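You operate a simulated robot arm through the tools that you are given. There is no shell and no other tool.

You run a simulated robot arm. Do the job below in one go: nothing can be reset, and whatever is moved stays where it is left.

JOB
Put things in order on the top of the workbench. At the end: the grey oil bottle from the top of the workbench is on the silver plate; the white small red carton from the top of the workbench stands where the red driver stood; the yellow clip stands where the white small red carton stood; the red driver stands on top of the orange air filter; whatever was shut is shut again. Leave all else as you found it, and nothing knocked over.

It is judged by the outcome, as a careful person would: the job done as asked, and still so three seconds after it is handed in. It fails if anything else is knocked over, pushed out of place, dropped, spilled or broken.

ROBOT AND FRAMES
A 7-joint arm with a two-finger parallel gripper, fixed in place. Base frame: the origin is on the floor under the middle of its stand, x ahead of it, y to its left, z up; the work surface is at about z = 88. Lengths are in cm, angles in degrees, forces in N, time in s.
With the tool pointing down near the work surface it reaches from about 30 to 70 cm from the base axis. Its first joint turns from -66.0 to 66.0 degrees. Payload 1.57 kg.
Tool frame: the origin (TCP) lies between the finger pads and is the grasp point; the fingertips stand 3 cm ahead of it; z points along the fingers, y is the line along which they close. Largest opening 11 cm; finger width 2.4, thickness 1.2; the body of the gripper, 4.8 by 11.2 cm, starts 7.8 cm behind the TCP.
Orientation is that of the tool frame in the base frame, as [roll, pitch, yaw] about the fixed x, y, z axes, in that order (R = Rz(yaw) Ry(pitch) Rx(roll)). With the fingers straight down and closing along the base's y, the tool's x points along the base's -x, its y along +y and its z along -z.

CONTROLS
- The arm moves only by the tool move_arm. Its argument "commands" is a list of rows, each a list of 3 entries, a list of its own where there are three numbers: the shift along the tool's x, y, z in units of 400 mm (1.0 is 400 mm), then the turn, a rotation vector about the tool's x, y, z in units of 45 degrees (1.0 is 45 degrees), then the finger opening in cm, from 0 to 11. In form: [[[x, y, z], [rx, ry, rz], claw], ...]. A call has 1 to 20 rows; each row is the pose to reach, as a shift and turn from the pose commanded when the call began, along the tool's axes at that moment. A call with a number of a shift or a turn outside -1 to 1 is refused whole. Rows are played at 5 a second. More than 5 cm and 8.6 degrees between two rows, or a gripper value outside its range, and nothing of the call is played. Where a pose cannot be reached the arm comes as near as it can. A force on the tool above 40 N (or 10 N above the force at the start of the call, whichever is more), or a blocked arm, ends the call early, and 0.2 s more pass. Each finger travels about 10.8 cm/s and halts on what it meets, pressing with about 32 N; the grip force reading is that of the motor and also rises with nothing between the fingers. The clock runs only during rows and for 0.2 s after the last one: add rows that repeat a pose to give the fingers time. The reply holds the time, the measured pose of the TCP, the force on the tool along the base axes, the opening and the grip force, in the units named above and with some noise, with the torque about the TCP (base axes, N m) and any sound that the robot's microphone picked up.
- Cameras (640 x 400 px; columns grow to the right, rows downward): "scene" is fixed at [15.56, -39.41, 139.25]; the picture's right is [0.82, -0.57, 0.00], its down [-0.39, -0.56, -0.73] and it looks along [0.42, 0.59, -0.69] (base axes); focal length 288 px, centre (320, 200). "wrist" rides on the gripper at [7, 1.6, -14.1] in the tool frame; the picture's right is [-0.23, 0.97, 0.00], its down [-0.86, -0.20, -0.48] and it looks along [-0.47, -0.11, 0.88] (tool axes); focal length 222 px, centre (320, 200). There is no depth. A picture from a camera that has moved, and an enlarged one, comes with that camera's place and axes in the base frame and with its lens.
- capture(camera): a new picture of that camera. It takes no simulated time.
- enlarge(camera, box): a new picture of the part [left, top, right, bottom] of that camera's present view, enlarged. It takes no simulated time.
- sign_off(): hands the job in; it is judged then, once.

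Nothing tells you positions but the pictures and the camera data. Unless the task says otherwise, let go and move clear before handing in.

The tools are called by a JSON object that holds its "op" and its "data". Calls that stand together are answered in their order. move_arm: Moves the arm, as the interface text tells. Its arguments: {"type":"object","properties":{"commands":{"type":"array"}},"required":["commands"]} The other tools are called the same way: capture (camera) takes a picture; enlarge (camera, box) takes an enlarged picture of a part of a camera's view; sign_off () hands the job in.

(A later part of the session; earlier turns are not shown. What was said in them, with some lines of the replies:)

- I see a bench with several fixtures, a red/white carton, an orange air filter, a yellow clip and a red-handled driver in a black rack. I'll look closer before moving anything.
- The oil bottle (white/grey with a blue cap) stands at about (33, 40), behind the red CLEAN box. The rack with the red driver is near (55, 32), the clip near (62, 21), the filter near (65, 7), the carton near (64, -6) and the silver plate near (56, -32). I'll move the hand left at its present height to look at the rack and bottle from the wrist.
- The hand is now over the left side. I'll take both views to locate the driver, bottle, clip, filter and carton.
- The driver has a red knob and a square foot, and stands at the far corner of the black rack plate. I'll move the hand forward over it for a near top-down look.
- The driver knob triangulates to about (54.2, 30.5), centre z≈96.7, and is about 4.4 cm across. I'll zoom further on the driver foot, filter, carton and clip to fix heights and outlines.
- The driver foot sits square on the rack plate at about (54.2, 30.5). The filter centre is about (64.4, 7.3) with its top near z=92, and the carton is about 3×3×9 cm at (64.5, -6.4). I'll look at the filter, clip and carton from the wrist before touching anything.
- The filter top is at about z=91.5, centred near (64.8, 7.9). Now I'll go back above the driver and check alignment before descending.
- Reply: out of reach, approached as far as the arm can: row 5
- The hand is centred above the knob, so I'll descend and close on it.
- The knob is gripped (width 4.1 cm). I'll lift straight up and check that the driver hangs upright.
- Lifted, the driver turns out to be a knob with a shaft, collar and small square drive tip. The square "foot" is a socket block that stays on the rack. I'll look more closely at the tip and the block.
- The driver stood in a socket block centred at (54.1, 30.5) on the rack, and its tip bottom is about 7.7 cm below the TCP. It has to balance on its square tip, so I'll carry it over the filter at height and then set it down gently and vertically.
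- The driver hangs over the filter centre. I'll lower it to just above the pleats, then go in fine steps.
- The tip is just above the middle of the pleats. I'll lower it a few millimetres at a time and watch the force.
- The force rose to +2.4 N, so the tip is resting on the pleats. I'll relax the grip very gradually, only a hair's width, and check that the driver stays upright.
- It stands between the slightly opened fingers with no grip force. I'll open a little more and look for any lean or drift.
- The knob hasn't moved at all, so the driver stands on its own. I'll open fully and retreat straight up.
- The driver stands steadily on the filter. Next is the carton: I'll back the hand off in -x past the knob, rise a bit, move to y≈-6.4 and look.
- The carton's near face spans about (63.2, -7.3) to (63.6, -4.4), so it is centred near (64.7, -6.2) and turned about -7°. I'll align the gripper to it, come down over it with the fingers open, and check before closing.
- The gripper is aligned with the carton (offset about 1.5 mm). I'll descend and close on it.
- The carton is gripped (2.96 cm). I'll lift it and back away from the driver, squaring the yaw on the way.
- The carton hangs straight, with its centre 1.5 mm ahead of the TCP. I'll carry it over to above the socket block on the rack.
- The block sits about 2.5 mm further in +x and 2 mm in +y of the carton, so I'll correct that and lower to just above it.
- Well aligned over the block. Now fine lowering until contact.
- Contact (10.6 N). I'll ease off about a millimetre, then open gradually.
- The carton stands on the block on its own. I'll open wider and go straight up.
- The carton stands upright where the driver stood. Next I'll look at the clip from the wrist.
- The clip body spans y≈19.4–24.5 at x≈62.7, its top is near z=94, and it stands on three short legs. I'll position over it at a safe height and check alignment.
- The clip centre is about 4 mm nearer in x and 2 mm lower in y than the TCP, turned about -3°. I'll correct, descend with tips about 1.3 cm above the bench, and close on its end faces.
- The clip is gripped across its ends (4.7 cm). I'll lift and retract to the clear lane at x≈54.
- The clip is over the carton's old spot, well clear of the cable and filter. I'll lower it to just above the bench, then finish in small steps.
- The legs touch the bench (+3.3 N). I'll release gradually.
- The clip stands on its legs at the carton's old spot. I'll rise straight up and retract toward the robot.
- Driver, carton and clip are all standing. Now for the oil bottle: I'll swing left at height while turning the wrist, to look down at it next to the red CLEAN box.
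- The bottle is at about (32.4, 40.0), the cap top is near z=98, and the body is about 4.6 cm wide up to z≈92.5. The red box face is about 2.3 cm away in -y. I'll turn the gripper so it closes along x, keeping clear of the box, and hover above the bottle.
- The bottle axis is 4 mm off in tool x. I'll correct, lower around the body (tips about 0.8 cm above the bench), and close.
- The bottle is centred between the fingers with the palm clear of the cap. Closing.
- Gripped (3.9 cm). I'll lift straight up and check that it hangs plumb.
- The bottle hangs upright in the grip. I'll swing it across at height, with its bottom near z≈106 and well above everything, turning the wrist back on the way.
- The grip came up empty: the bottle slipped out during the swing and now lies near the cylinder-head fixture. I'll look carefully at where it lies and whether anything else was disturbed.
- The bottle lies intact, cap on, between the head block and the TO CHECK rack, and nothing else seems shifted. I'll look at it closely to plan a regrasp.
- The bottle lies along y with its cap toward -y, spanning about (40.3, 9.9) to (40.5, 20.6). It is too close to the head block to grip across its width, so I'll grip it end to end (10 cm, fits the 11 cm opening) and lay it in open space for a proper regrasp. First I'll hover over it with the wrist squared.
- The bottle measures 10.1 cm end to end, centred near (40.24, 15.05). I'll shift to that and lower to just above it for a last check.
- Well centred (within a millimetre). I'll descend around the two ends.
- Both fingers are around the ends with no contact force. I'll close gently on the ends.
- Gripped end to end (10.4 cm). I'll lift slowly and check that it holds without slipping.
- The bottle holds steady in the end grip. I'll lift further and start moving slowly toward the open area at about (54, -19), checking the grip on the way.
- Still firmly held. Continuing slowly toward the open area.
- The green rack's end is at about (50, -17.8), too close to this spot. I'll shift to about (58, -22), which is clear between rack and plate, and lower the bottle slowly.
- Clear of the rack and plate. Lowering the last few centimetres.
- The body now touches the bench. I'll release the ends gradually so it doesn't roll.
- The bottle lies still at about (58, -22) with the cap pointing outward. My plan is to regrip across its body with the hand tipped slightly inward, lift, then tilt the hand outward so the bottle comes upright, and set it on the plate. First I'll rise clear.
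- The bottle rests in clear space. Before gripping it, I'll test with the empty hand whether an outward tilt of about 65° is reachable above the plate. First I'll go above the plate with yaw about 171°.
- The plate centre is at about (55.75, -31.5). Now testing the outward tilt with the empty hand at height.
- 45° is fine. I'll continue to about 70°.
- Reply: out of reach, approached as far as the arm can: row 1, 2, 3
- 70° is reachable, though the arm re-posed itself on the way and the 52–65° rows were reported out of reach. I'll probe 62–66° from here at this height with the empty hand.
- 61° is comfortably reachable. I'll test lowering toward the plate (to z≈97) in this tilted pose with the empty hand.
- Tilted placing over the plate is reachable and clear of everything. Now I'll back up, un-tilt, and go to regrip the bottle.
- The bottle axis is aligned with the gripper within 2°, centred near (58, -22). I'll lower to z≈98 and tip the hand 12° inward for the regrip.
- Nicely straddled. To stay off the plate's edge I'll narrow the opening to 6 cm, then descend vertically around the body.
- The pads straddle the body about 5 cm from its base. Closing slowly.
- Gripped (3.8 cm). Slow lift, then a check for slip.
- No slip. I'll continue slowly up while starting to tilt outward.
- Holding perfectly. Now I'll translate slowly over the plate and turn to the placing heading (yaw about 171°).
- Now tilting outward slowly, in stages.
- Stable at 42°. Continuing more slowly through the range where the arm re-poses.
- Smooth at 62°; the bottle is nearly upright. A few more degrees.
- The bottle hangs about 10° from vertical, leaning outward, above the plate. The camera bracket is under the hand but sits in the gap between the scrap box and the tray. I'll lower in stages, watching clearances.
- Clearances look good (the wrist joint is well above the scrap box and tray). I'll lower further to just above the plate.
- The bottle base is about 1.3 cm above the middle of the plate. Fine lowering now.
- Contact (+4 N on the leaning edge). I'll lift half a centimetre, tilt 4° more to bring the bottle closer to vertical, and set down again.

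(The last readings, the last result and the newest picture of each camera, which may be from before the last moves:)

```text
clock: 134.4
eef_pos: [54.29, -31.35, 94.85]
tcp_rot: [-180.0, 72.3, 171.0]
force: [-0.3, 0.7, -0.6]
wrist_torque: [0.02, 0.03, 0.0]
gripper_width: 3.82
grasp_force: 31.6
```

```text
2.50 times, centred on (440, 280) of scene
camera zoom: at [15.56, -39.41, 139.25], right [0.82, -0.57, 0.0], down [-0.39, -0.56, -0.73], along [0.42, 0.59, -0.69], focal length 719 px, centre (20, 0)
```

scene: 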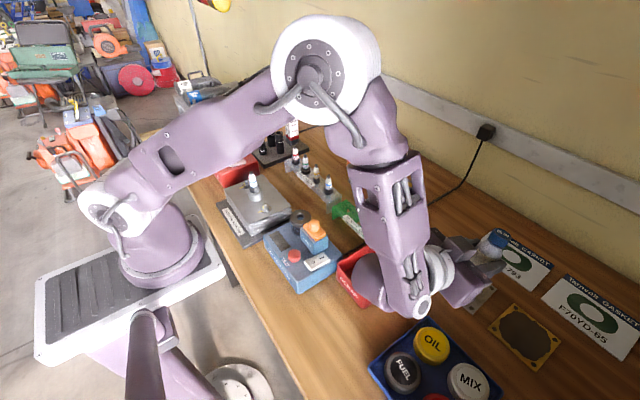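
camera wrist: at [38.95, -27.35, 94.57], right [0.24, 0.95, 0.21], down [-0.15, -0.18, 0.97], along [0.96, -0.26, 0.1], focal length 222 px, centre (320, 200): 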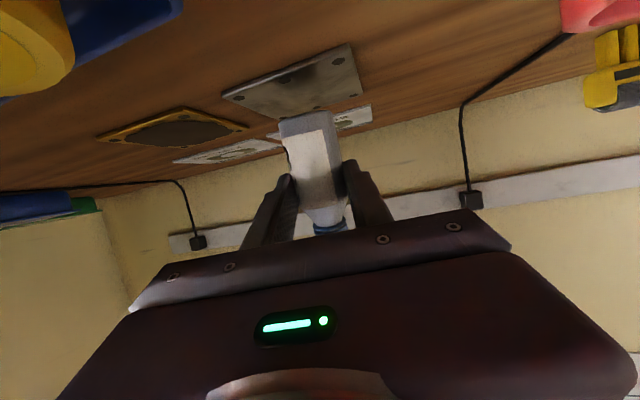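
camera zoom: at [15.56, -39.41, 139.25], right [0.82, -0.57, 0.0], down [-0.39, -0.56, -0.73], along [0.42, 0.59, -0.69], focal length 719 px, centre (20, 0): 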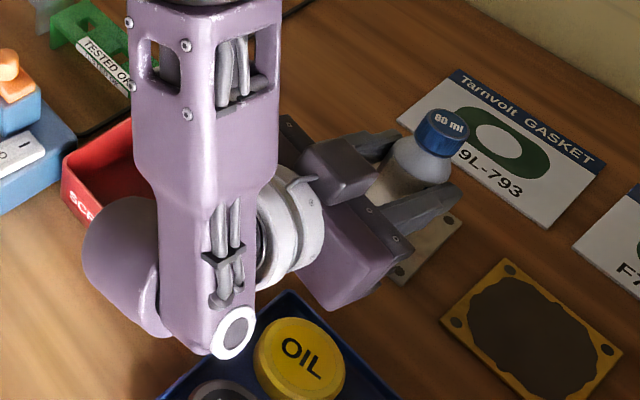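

{"op": "move_arm", "data": {"commands": [[[0.0048, 0, 0.0015], [0, 0, 0], 1], [[0.0095, 0, 0.003], [0, 0, 0], 1], [[0.0131, 0, 0.0042], [0, 0, 0], 1], [[0.0131, 0, 0.0042], [0, 0, 0], 1]]}}

{"op": "enlarge", "data": {"camera": "wrist", "box": [220, 0, 400, 150]}}

```text
clock: 135.4
eef_pos: [54.04, -31.36, 94.36]
tcp_rot: [-180.0, 72.0, 170.8]
force: [0.7, 0.0, -2.1]
wrist_torque: [0.0, 0.04, -0.04]
gripper_width: 3.85
grasp_force: 31.8
```

```text
2.67 times, centred on (310, 75) of wrist
camera zoom: at [39.14, -27.3, 92.15], right [0.22, 0.95, 0.22], down [-0.22, -0.17, 0.96], along [0.95, -0.26, 0.17], focal length 592 px, centre (347, 533)
```

zoom: 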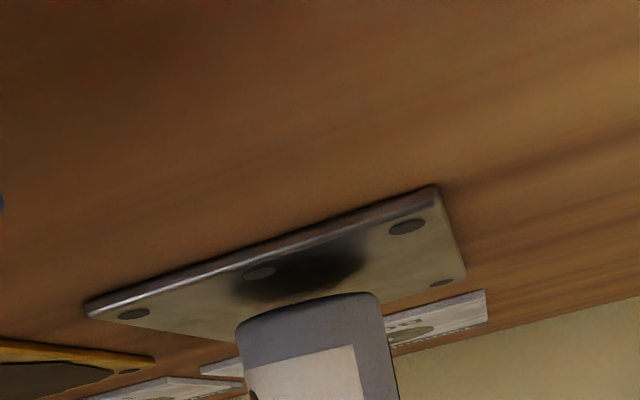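

{"op": "move_arm", "data": {"commands": [[[0.0024, 0, 0.0008], [0, 0, 0], 1], [[0.0048, 0, 0.0015], [0, 0, 0], 1], [[0.0048, 0, 0.0015], [0, 0, 0], 1]]}}

{"op": "enlarge", "data": {"camera": "wrist", "box": [220, 0, 400, 150]}}

```text
clock: 136.2
eef_pos: [54.3, -31.41, 94.13]
tcp_rot: [180.0, 72.2, 170.9]
force: [0.3, 1.2, -1.3]
wrist_torque: [0.01, 0.03, -0.02]
gripper_width: 3.85
grasp_force: 31.8
```

```text
2.67 times, centred on (310, 75) of wrist
camera zoom: at [39.14, -27.33, 91.95], right [0.22, 0.95, 0.22], down [-0.22, -0.17, 0.96], along [0.95, -0.26, 0.17], focal length 592 px, centre (347, 533)
```

zoom: 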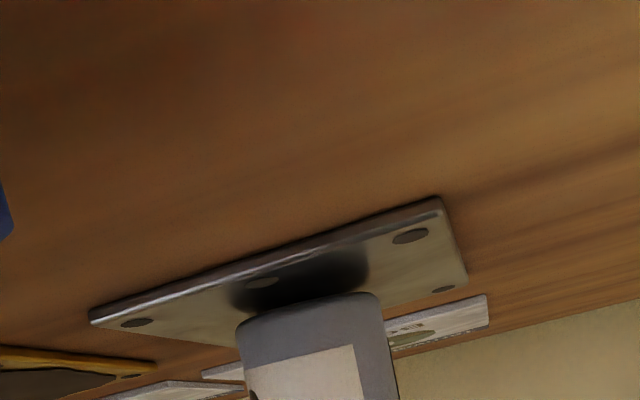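

{"op": "move_arm", "data": {"commands": [[[0.0024, 0, 0.0008], [0, 0, 0], 1], [[0.0048, 0, 0.0015], [0, 0, 0], 1], [[0.0048, 0, 0.0015], [0, 0, 0], 1]]}}

{"op": "enlarge", "data": {"camera": "wrist", "box": [220, 0, 400, 150]}}

```text
clock: 137.0
eef_pos: [54.22, -31.35, 94.15]
tcp_rot: [-179.8, 72.5, 171.3]
force: [-3.0, 1.3, 26.5]
wrist_torque: [-0.01, -0.56, 0.06]
gripper_width: 3.84
grasp_force: 31.5
```

```text
2.67 times, centred on (310, 75) of wrist
camera zoom: at [39.18, -27.36, 91.8], right [0.22, 0.95, 0.22], down [-0.23, -0.16, 0.96], along [0.95, -0.26, 0.18], focal length 592 px, centre (347, 533)
```

zoom: 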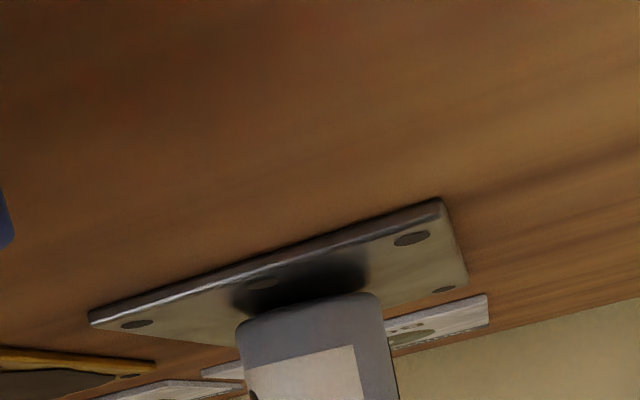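

Firm contact (26 N), so I'll ease off a little and loosen the grip very gradually to let the bottle settle flat on its base.

{"op": "move_arm", "data": {"commands": [[[-0.0022, 0, -0.0007], [0, 0, 0], 1], [[-0.0034, 0, -0.0011], [0, 0, 0], 1], [[-0.0034, 0, -0.0011], [0, 0, 0], 1]]}}

```text
clock: 137.8
eef_pos: [54.31, -31.36, 94.13]
tcp_rot: [-179.9, 72.3, 171.1]
force: [5.9, -3.4, 19.8]
wrist_torque: [-0.31, -0.9, -0.08]
gripper_width: 3.82
grasp_force: 32.1
```

{"op": "move_arm", "data": {"commands": [[[-0.0012, 0, -0.0004], [0, 0, 0], 1], [[-0.0019, 0, -0.0006], [0, 0, 0], 1], [[-0.0019, 0, -0.0006], [0, 0, 0], 1]]}}

{"op": "enlarge", "data": {"camera": "wrist", "box": [220, 0, 400, 150]}}

```text
clock: 138.6
eef_pos: [54.17, -31.33, 94.13]
tcp_rot: [179.8, 72.0, 170.8]
force: [2.1, -2.5, 11.2]
wrist_torque: [-0.12, -0.41, -0.07]
gripper_width: 3.85
grasp_force: 31.8
```

```text
2.67 times, centred on (310, 75) of wrist
camera zoom: at [39.08, -27.28, 91.95], right [0.22, 0.95, 0.22], down [-0.22, -0.17, 0.96], along [0.95, -0.26, 0.17], focal length 592 px, centre (347, 533)
```

zoom: 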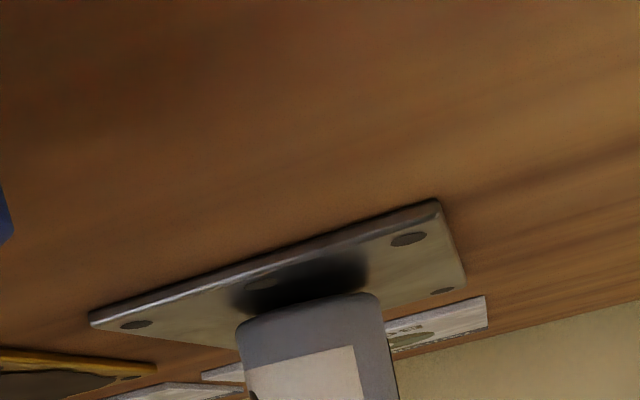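

{"op": "move_arm", "data": {"commands": [[[-0.0014, 0, -0.0005], [0, 0, 0], 1], [[-0.0014, 0, -0.0005], [0, 0, 0], 1], [[-0.0014, 0, -0.0005], [0, 0, 0], 1], [[-0.0014, 0, -0.0005], [0, 0, 0], 1]]}}

```text
clock: 139.6
eef_pos: [54.28, -31.43, 94.36]
tcp_rot: [179.9, 71.9, 170.9]
force: [-0.4, 0.8, -1.3]
wrist_torque: [-0.04, 0.02, -0.01]
gripper_width: 3.85
grasp_force: 31.6
```

{"op": "move_arm", "data": {"commands": [[[0.0008, 0, 0.0003], [0, 0, 0], 1], [[0.0014, 0, 0.0005], [0, 0, 0], 1], [[0.0014, 0, 0.0005], [0, 0, 0], 1], [[0.0014, 0, 0.0005], [0, 0, 0], 1]]}}

```text
clock: 140.6
eef_pos: [54.31, -31.28, 94.37]
tcp_rot: [180.0, 72.1, 170.8]
force: [-1.0, 0.3, -0.8]
wrist_torque: [0.0, 0.02, 0.0]
gripper_width: 3.86
grasp_force: 32.2
```

{"op": "move_arm", "data": {"commands": [[[0.0012, 0, 0.0004], [0, 0, 0], 1], [[0.0024, 0, 0.0008], [0, 0, 0], 1], [[0.0024, 0, 0.0008], [0, 0, 0], 1], [[0.0024, 0, 0.0008], [0, 0, 0], 1]]}}

```text
clock: 141.6
eef_pos: [54.3, -31.41, 94.25]
tcp_rot: [-180.0, 72.1, 171.0]
force: [-0.2, -0.6, 2.1]
wrist_torque: [-0.03, -0.04, 0.0]
gripper_width: 3.83
grasp_force: 31.9
```

Light contact now. I'll loosen the grip in tiny steps so the bottle rocks flat between the pads.

{"op": "move_arm", "data": {"commands": [[[0, 0, 0], [0, 0, 0], 3.4], [[0, 0, 0], [0, 0, 0], 3.6], [[0, 0, 0], [0, 0, 0], 3.7], [[0, 0, 0], [0, 0, 0], 3.76], [[0, 0, 0], [0, 0, 0], 3.8], [[0, 0, 0], [0, 0, 0], 3.82], [[0, 0, 0], [0, 0, 0], 3.84], [[0, 0, 0], [0, 0, 0], 3.86], [[0, 0, 0], [0, 0, 0], 3.88], [[0, 0, 0], [0, 0, 0], 3.9], [[0, 0, 0], [0, 0, 0], 3.92], [[0, 0, 0], [0, 0, 0], 3.94], [[0, 0, 0], [0, 0, 0], 3.97], [[0, 0, 0], [0, 0, 0], 4.0], [[0, 0, 0], [0, 0, 0], 4.0]]}}

{"op": "enlarge", "data": {"camera": "wrist", "box": [200, 0, 440, 240]}}

{"op": "enlarge", "data": {"camera": "scene", "box": [420, 200, 540, 310]}}

```text
clock: 144.8
eef_pos: [54.22, -31.27, 94.1]
tcp_rot: [-180.0, 72.1, 171.0]
force: [-0.7, 0.4, -0.3]
wrist_torque: [-0.01, -0.03, 0.0]
gripper_width: 4.0
grasp_force: 0.1
```

```text
1.67 times, centred on (320, 120) of wrist
camera zoom: at [39.15, -27.28, 91.9], right [0.22, 0.95, 0.22], down [-0.22, -0.17, 0.96], along [0.95, -0.26, 0.17], focal length 370 px, centre (320, 333)
```

zoom: 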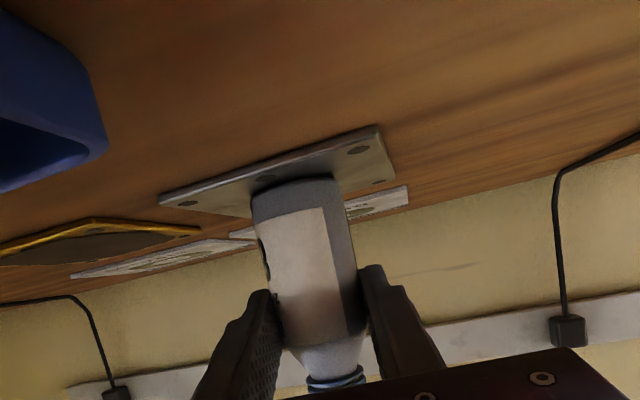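

```text
3.64 times, centred on (480, 255) of scene
camera zoom: at [15.56, -39.41, 139.25], right [0.82, -0.57, 0.0], down [-0.39, -0.56, -0.73], along [0.42, 0.59, -0.69], focal length 1046 px, centre (-262, 0)
```

zoom: 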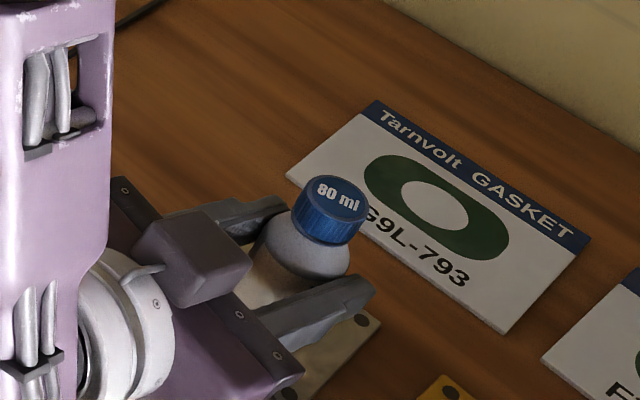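

The bottle appears upright on the plate and is no longer gripped. I'll open further in small steps and check again.

{"op": "move_arm", "data": {"commands": [[[0, 0, 0], [0, 0, 0], 4.1], [[0, 0, 0], [0, 0, 0], 4.25], [[0, 0, 0], [0, 0, 0], 4.4], [[0, 0, 0], [0, 0, 0], 4.6], [[0, 0, 0], [0, 0, 0], 4.9], [[0, 0, 0], [0, 0, 0], 5.3], [[0, 0, 0], [0, 0, 0], 5.8], [[0, 0, 0], [0, 0, 0], 6.3], [[0, 0, 0], [0, 0, 0], 6.6], [[0, 0, 0], [0, 0, 0], 6.6], [[0, 0, 0], [0, 0, 0], 6.6]]}}

{"op": "enlarge", "data": {"camera": "wrist", "box": [200, 0, 440, 240]}}

{"op": "enlarge", "data": {"camera": "scene", "box": [420, 200, 540, 310]}}

```text
clock: 147.2
eef_pos: [54.33, -31.28, 94.15]
tcp_rot: [-180.0, 72.1, 170.9]
force: [0.5, 0.4, 0.2]
wrist_torque: [-0.02, 0.01, 0.01]
gripper_width: 6.63
grasp_force: 0.1
```

```text
1.67 times, centred on (320, 120) of wrist
camera zoom: at [39.15, -27.28, 91.9], right [0.22, 0.95, 0.22], down [-0.22, -0.17, 0.96], along [0.95, -0.26, 0.17], focal length 370 px, centre (320, 333)
```

zoom: 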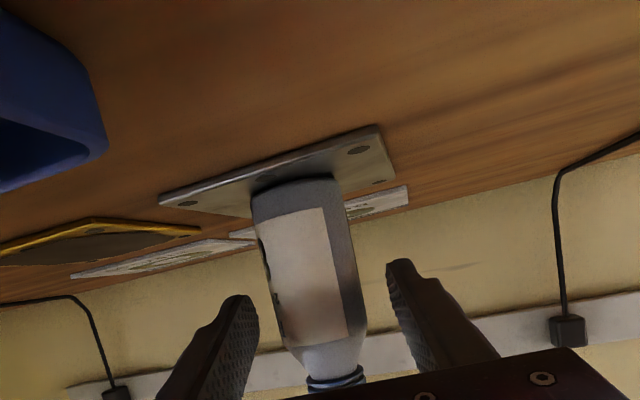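

```text
3.64 times, centred on (480, 255) of scene
camera zoom: at [15.56, -39.41, 139.25], right [0.82, -0.57, 0.0], down [-0.39, -0.56, -0.73], along [0.42, 0.59, -0.69], focal length 1046 px, centre (-262, 0)
```

zoom: 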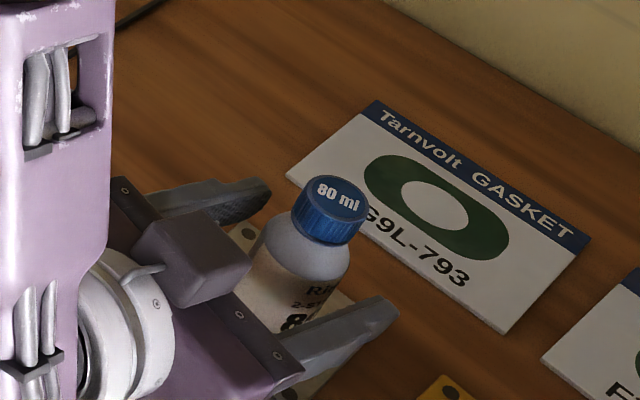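

The bottle stands free and hasn't moved. I'll raise the hand straight up, fingers open on both sides.

{"op": "move_arm", "data": {"commands": [[[-0.012, 0, -0.0038], [0, 0, 0], 6.6], [[-0.0357, 0, -0.0114], [0, 0, 0], 6.6], [[-0.0595, 0, -0.019], [0, 0, 0], 6.6], [[-0.0833, 0, -0.0266], [0, 0, 0], 6.6], [[-0.107, 0, -0.0342], [0, 0, 0], 6.6], [[-0.131, 0, -0.0418], [0, 0, 0], 6.6], [[-0.155, 0, -0.0494], [0, 0, 0], 6.6], [[-0.179, 0, -0.057], [0, 0, 0], 6.6], [[-0.202, 0, -0.0646], [0, 0, 0], 6.6], [[-0.226, 0, -0.0722], [0, 0, 0], 6.6], [[-0.25, 0, -0.0798], [0, 0, 0], 6.6], [[-0.25, 0, -0.0798], [0, 0, 0], 6.6]]}}

{"op": "capture", "data": {"camera": "scene"}}

{"op": "enlarge", "data": {"camera": "scene", "box": [380, 200, 560, 340]}}

```text
clock: 149.8
eef_pos: [54.2, -31.38, 104.73]
tcp_rot: [-179.9, 72.1, 171.1]
force: [0.7, -0.8, -0.8]
wrist_torque: [-0.01, -0.01, 0.01]
gripper_width: 6.59
grasp_force: 0.0
```

```text
taken
```

scene: 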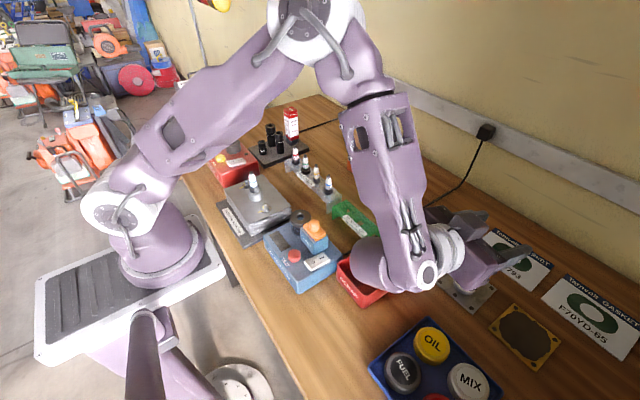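

```text
2.86 times, centred on (470, 270) of scene
camera zoom: at [15.56, -39.41, 139.25], right [0.82, -0.57, 0.0], down [-0.39, -0.56, -0.73], along [0.42, 0.59, -0.69], focal length 822 px, centre (-109, 0)
```

zoom: 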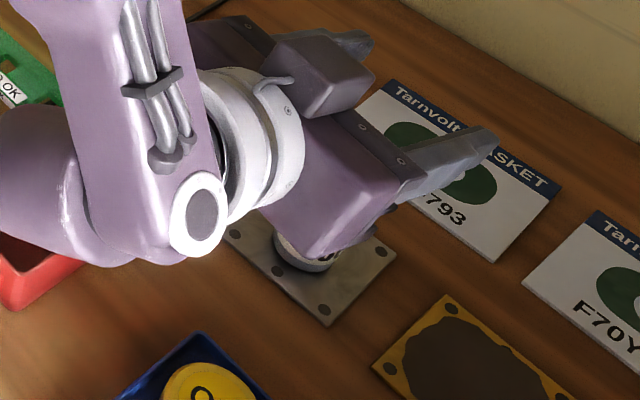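

The bottle stands on the plate under the raised hand. I'll rise a little more, then un-tilt slowly.

{"op": "move_arm", "data": {"commands": [[[-0.024, 0, -0.0076], [0, 0, 0], 6.6], [[-0.048, 0, -0.0152], [0, 0, 0], 6.6], [[-0.0714, 0, -0.0228], [0, 0, 0], 6.6], [[-0.0714, 0, -0.0228], [0, 0.06, 0], 6.6], [[-0.0714, 0, -0.0228], [0, 0.14, 0], 6.6], [[-0.0714, 0, -0.0228], [0, 0.22, 0], 6.6], [[-0.0714, 0, -0.0228], [0, 0.3, 0], 6.6], [[-0.0714, 0, -0.0228], [0, 0.38, 0], 6.6], [[-0.0714, 0, -0.0228], [0, 0.46, 0], 6.6], [[-0.0714, 0, -0.0228], [0, 0.54, 0], 6.6], [[-0.0714, 0, -0.0228], [0, 0.62, 0], 6.6], [[-0.0714, 0, -0.0228], [0, 0.7, 0], 6.6], [[-0.0714, 0, -0.0228], [0, 0.78, 0], 6.6], [[-0.0714, 0, -0.0228], [0, 0.86, 0], 6.6], [[-0.0714, 0, -0.0228], [0, 0.94, 0], 6.6], [[-0.0714, 0, -0.0228], [0, 1.0, 0], 6.6], [[-0.0714, 0, -0.0228], [0, 1.0, 0], 6.6]]}}

{"op": "capture", "data": {"camera": "scene"}}

```text
clock: 153.4
eef_pos: [54.17, -31.33, 107.65]
tcp_rot: [180.0, 27.1, 171.0]
force: [0.4, 0.2, -0.7]
wrist_torque: [-0.01, 0.03, 0.0]
gripper_width: 6.62
grasp_force: 0.0
```

```text
taken
```

scene: 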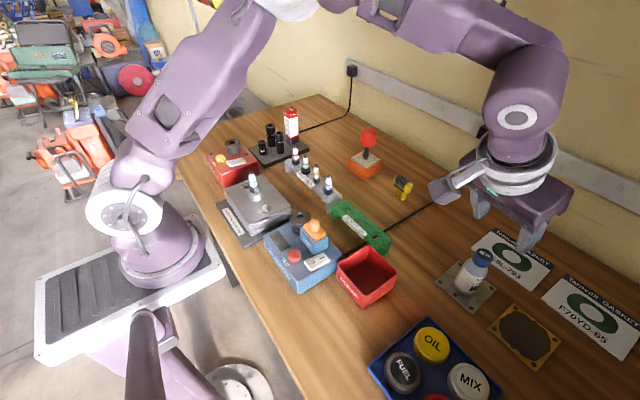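

The bottle is standing on the silver plate. I'll finish un-tilting while retreating inward and up, then inspect everything.

{"op": "move_arm", "data": {"commands": [[[0.028, 0, -0.028], [0, 0.07, 0], 6.6], [[0.056, 0, -0.056], [0, 0.15, 0], 6.6], [[0.083, 0, -0.085], [0, 0.23, 0], 6.6], [[0.111, 0, -0.113], [0, 0.31, 0], 6.6], [[0.139, 0, -0.141], [0, 0.39, 0], 6.6], [[0.167, 0, -0.17], [0, 0.46, 0], 6.6], [[0.195, 0, -0.198], [0, 0.53, 0], 6.6], [[0.222, 0, -0.226], [0, 0.602, 0], 6.6], [[0.222, 0, -0.226], [0, 0.602, 0], 6.6]]}}

{"op": "capture", "data": {"camera": "scene"}}

{"op": "capture", "data": {"camera": "wrist"}}

{"op": "enlarge", "data": {"camera": "scene", "box": [400, 220, 560, 340]}}

{"op": "enlarge", "data": {"camera": "scene", "box": [180, 90, 440, 300]}}

```text
clock: 155.4
eef_pos: [42.31, -29.47, 111.78]
tcp_rot: [180.0, 0.0, 171.0]
force: [-0.5, 0.1, 0.8]
wrist_torque: [-0.02, 0.01, -0.01]
gripper_width: 6.62
grasp_force: 0.0
```

```text
taken
```

scene: 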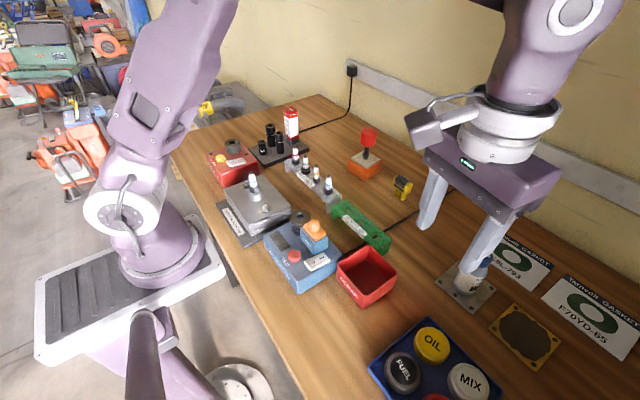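

```text
taken
camera wrist: at [35.79, -26.84, 125.91], right [0.38, 0.93, 0.0], down [0.81, -0.33, 0.48], along [0.44, -0.18, -0.88], focal length 222 px, centre (320, 200)
```

wrist: 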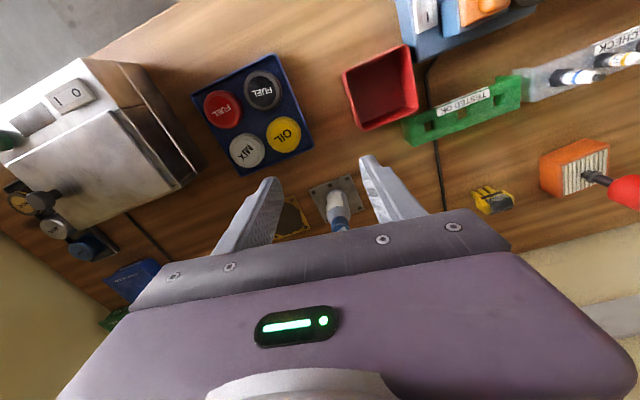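

```text
3.33 times, centred on (480, 280) of scene
camera zoom: at [15.56, -39.41, 139.25], right [0.82, -0.57, 0.0], down [-0.39, -0.56, -0.73], along [0.42, 0.59, -0.69], focal length 959 px, centre (-213, -67)
```

zoom: 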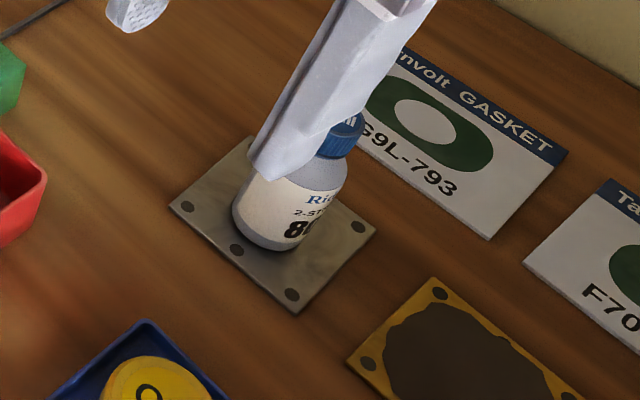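

```text
1.90 times, centred on (310, 195) of scene
camera zoom: at [15.56, -39.41, 139.25], right [0.82, -0.57, 0.0], down [-0.39, -0.56, -0.73], along [0.42, 0.59, -0.69], focal length 548 px, centre (339, 210)
```

zoom: 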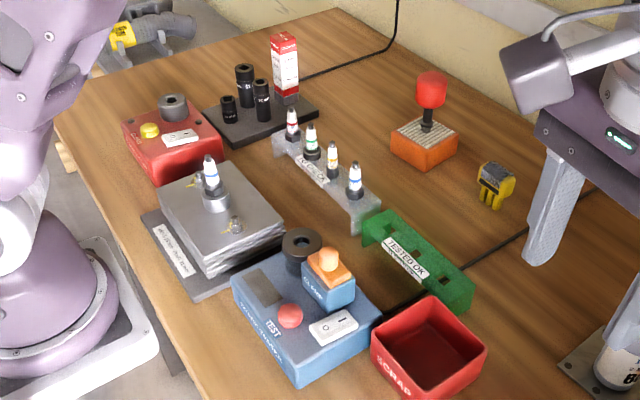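

The bottle stands within the plate and everything else looks in place. I'll retreat to near the start pose and take a final inspection of all items.

{"op": "move_arm", "data": {"commands": [[[0.0267, 0.068, -0.008], [0, 0, -0.02], 8], [[0.0534, 0.136, -0.016], [0, 0, -0.04], 8], [[0.08, 0.204, -0.024], [0, 0, -0.06], 8], [[0.107, 0.272, -0.032], [0, 0, -0.08], 8], [[0.1335, 0.34, -0.04], [0, 0, -0.1], 8], [[0.16, 0.408, -0.048], [0, 0, -0.12], 8], [[0.187, 0.476, -0.056], [0, 0, -0.14], 8], [[0.2136, 0.544, -0.064], [0, 0, -0.16], 8], [[0.24, 0.612, -0.072], [0, 0, -0.18], 8], [[0.267, 0.68, -0.08], [0, 0, -0.2], 8], [[0.267, 0.68, -0.08], [0, 0, -0.2], 8]]}}

{"op": "capture", "data": {"camera": "scene"}}

{"op": "enlarge", "data": {"camera": "scene", "box": [420, 230, 540, 330]}}

{"op": "enlarge", "data": {"camera": "scene", "box": [240, 90, 430, 215]}}

{"op": "enlarge", "data": {"camera": "scene", "box": [200, 160, 400, 310]}}

{"op": "capture", "data": {"camera": "wrist"}}

```text
clock: 157.8
eef_pos: [36.08, -0.78, 114.97]
tcp_rot: [179.9, 0.0, 180.0]
force: [-0.2, 1.2, 0.2]
wrist_torque: [0.01, 0.02, -0.01]
gripper_width: 8.01
grasp_force: 0.1
```

```text
taken
```

scene: 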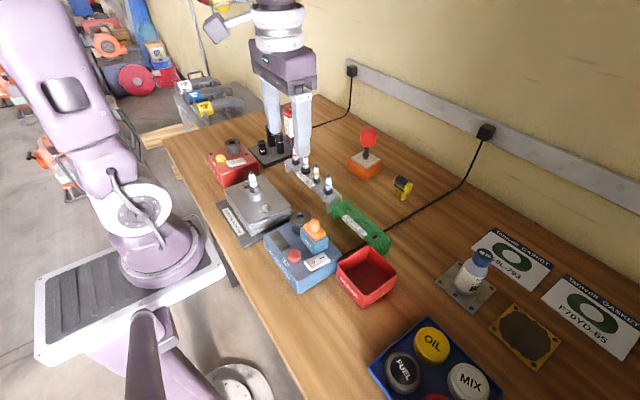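

```text
4.00 times, centred on (480, 280) of scene
camera zoom: at [15.56, -39.41, 139.25], right [0.82, -0.57, 0.0], down [-0.39, -0.56, -0.73], along [0.42, 0.59, -0.69], focal length 1150 px, centre (-320, -120)
```

zoom: 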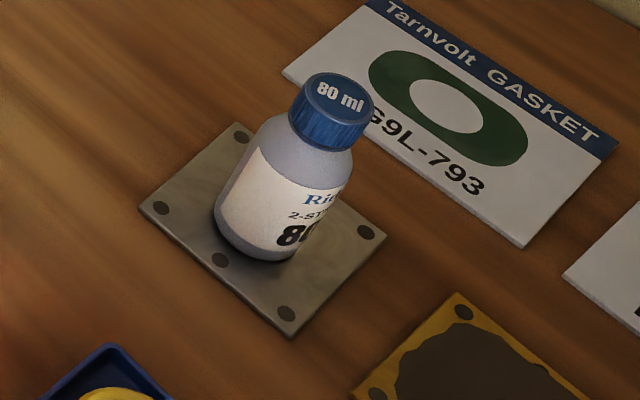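

```text
3.20 times, centred on (335, 152) of scene
camera zoom: at [15.56, -39.41, 139.25], right [0.82, -0.57, 0.0], down [-0.39, -0.56, -0.73], along [0.42, 0.59, -0.69], focal length 920 px, centre (272, 352)
```

zoom: 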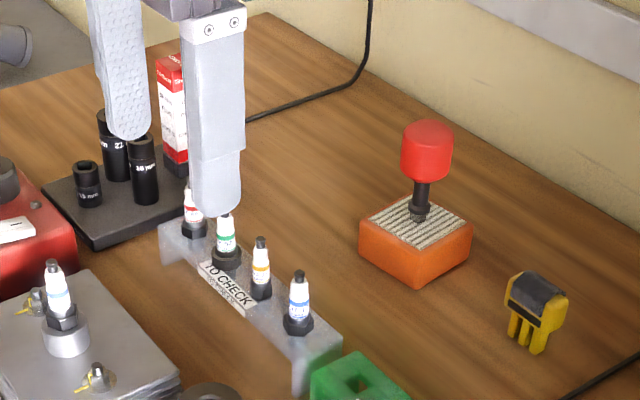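

```text
2.67 times, centred on (300, 235) of scene
camera zoom: at [15.56, -39.41, 139.25], right [0.82, -0.57, 0.0], down [-0.39, -0.56, -0.73], along [0.42, 0.59, -0.69], focal length 767 px, centre (373, 107)
```

zoom: 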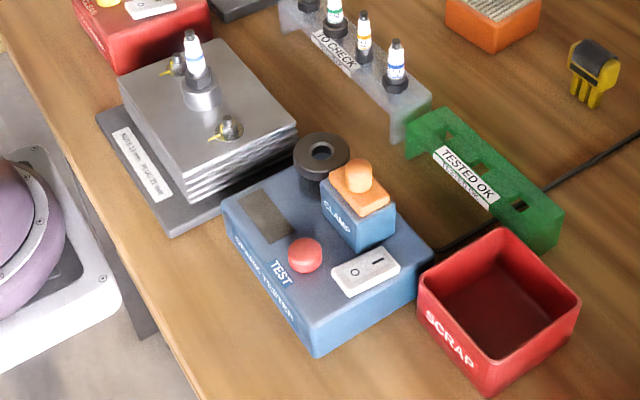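

```text
taken
camera wrist: at [29.12, 0.76, 129.1], right [0.23, 0.97, 0.0], down [0.85, -0.2, 0.48], along [0.47, -0.11, -0.88], focal length 222 px, centre (320, 200)
```

wrist: 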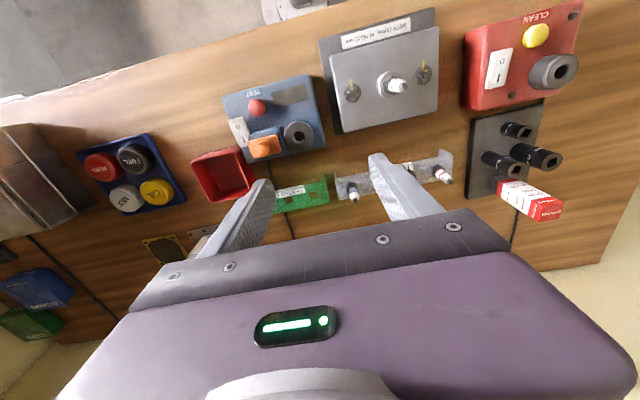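

The final views show all four items where the job asked for them:
- The bottle stands on the silver plate.
- The carton stands on the driver's block.
- The clip stands where the carton was.
- The driver stands on the air filter.

Nothing else looks moved, nothing was opened, and the hand is clear. Handing in.

{"op": "sign_off", "data": {}}

```text
The job is handed in.
```

I handed the job in with all four items where you asked. The oil bottle was dropped once along the way, which may count against the result.

- **Oil bottle:** it stands upright on the silver plate. While I carried it across the bench it slipped out of the gripper, fell about 17 cm, and landed on its side between the head block and the TO CHECK rack. In the pictures the cap stayed on, nothing spilled, and nothing nearby moved. I picked it up again, stood it upright and set it on the plate.
- **Carton:** it stands where the driver stood. That spot is a small socket block on the black rack, so the carton sits on top of the block.
- **Yellow clip:** it stands on its legs where the carton stood.
- **Red driver:** it stands upright on the air filter, balanced on its small square tip. It stayed still from when I placed it until the end, but a bump would knock it over.

I opened nothing, so there was nothing to shut again. In the final pictures everything else looks as it was at the start, and the arm is clear of the bench items.
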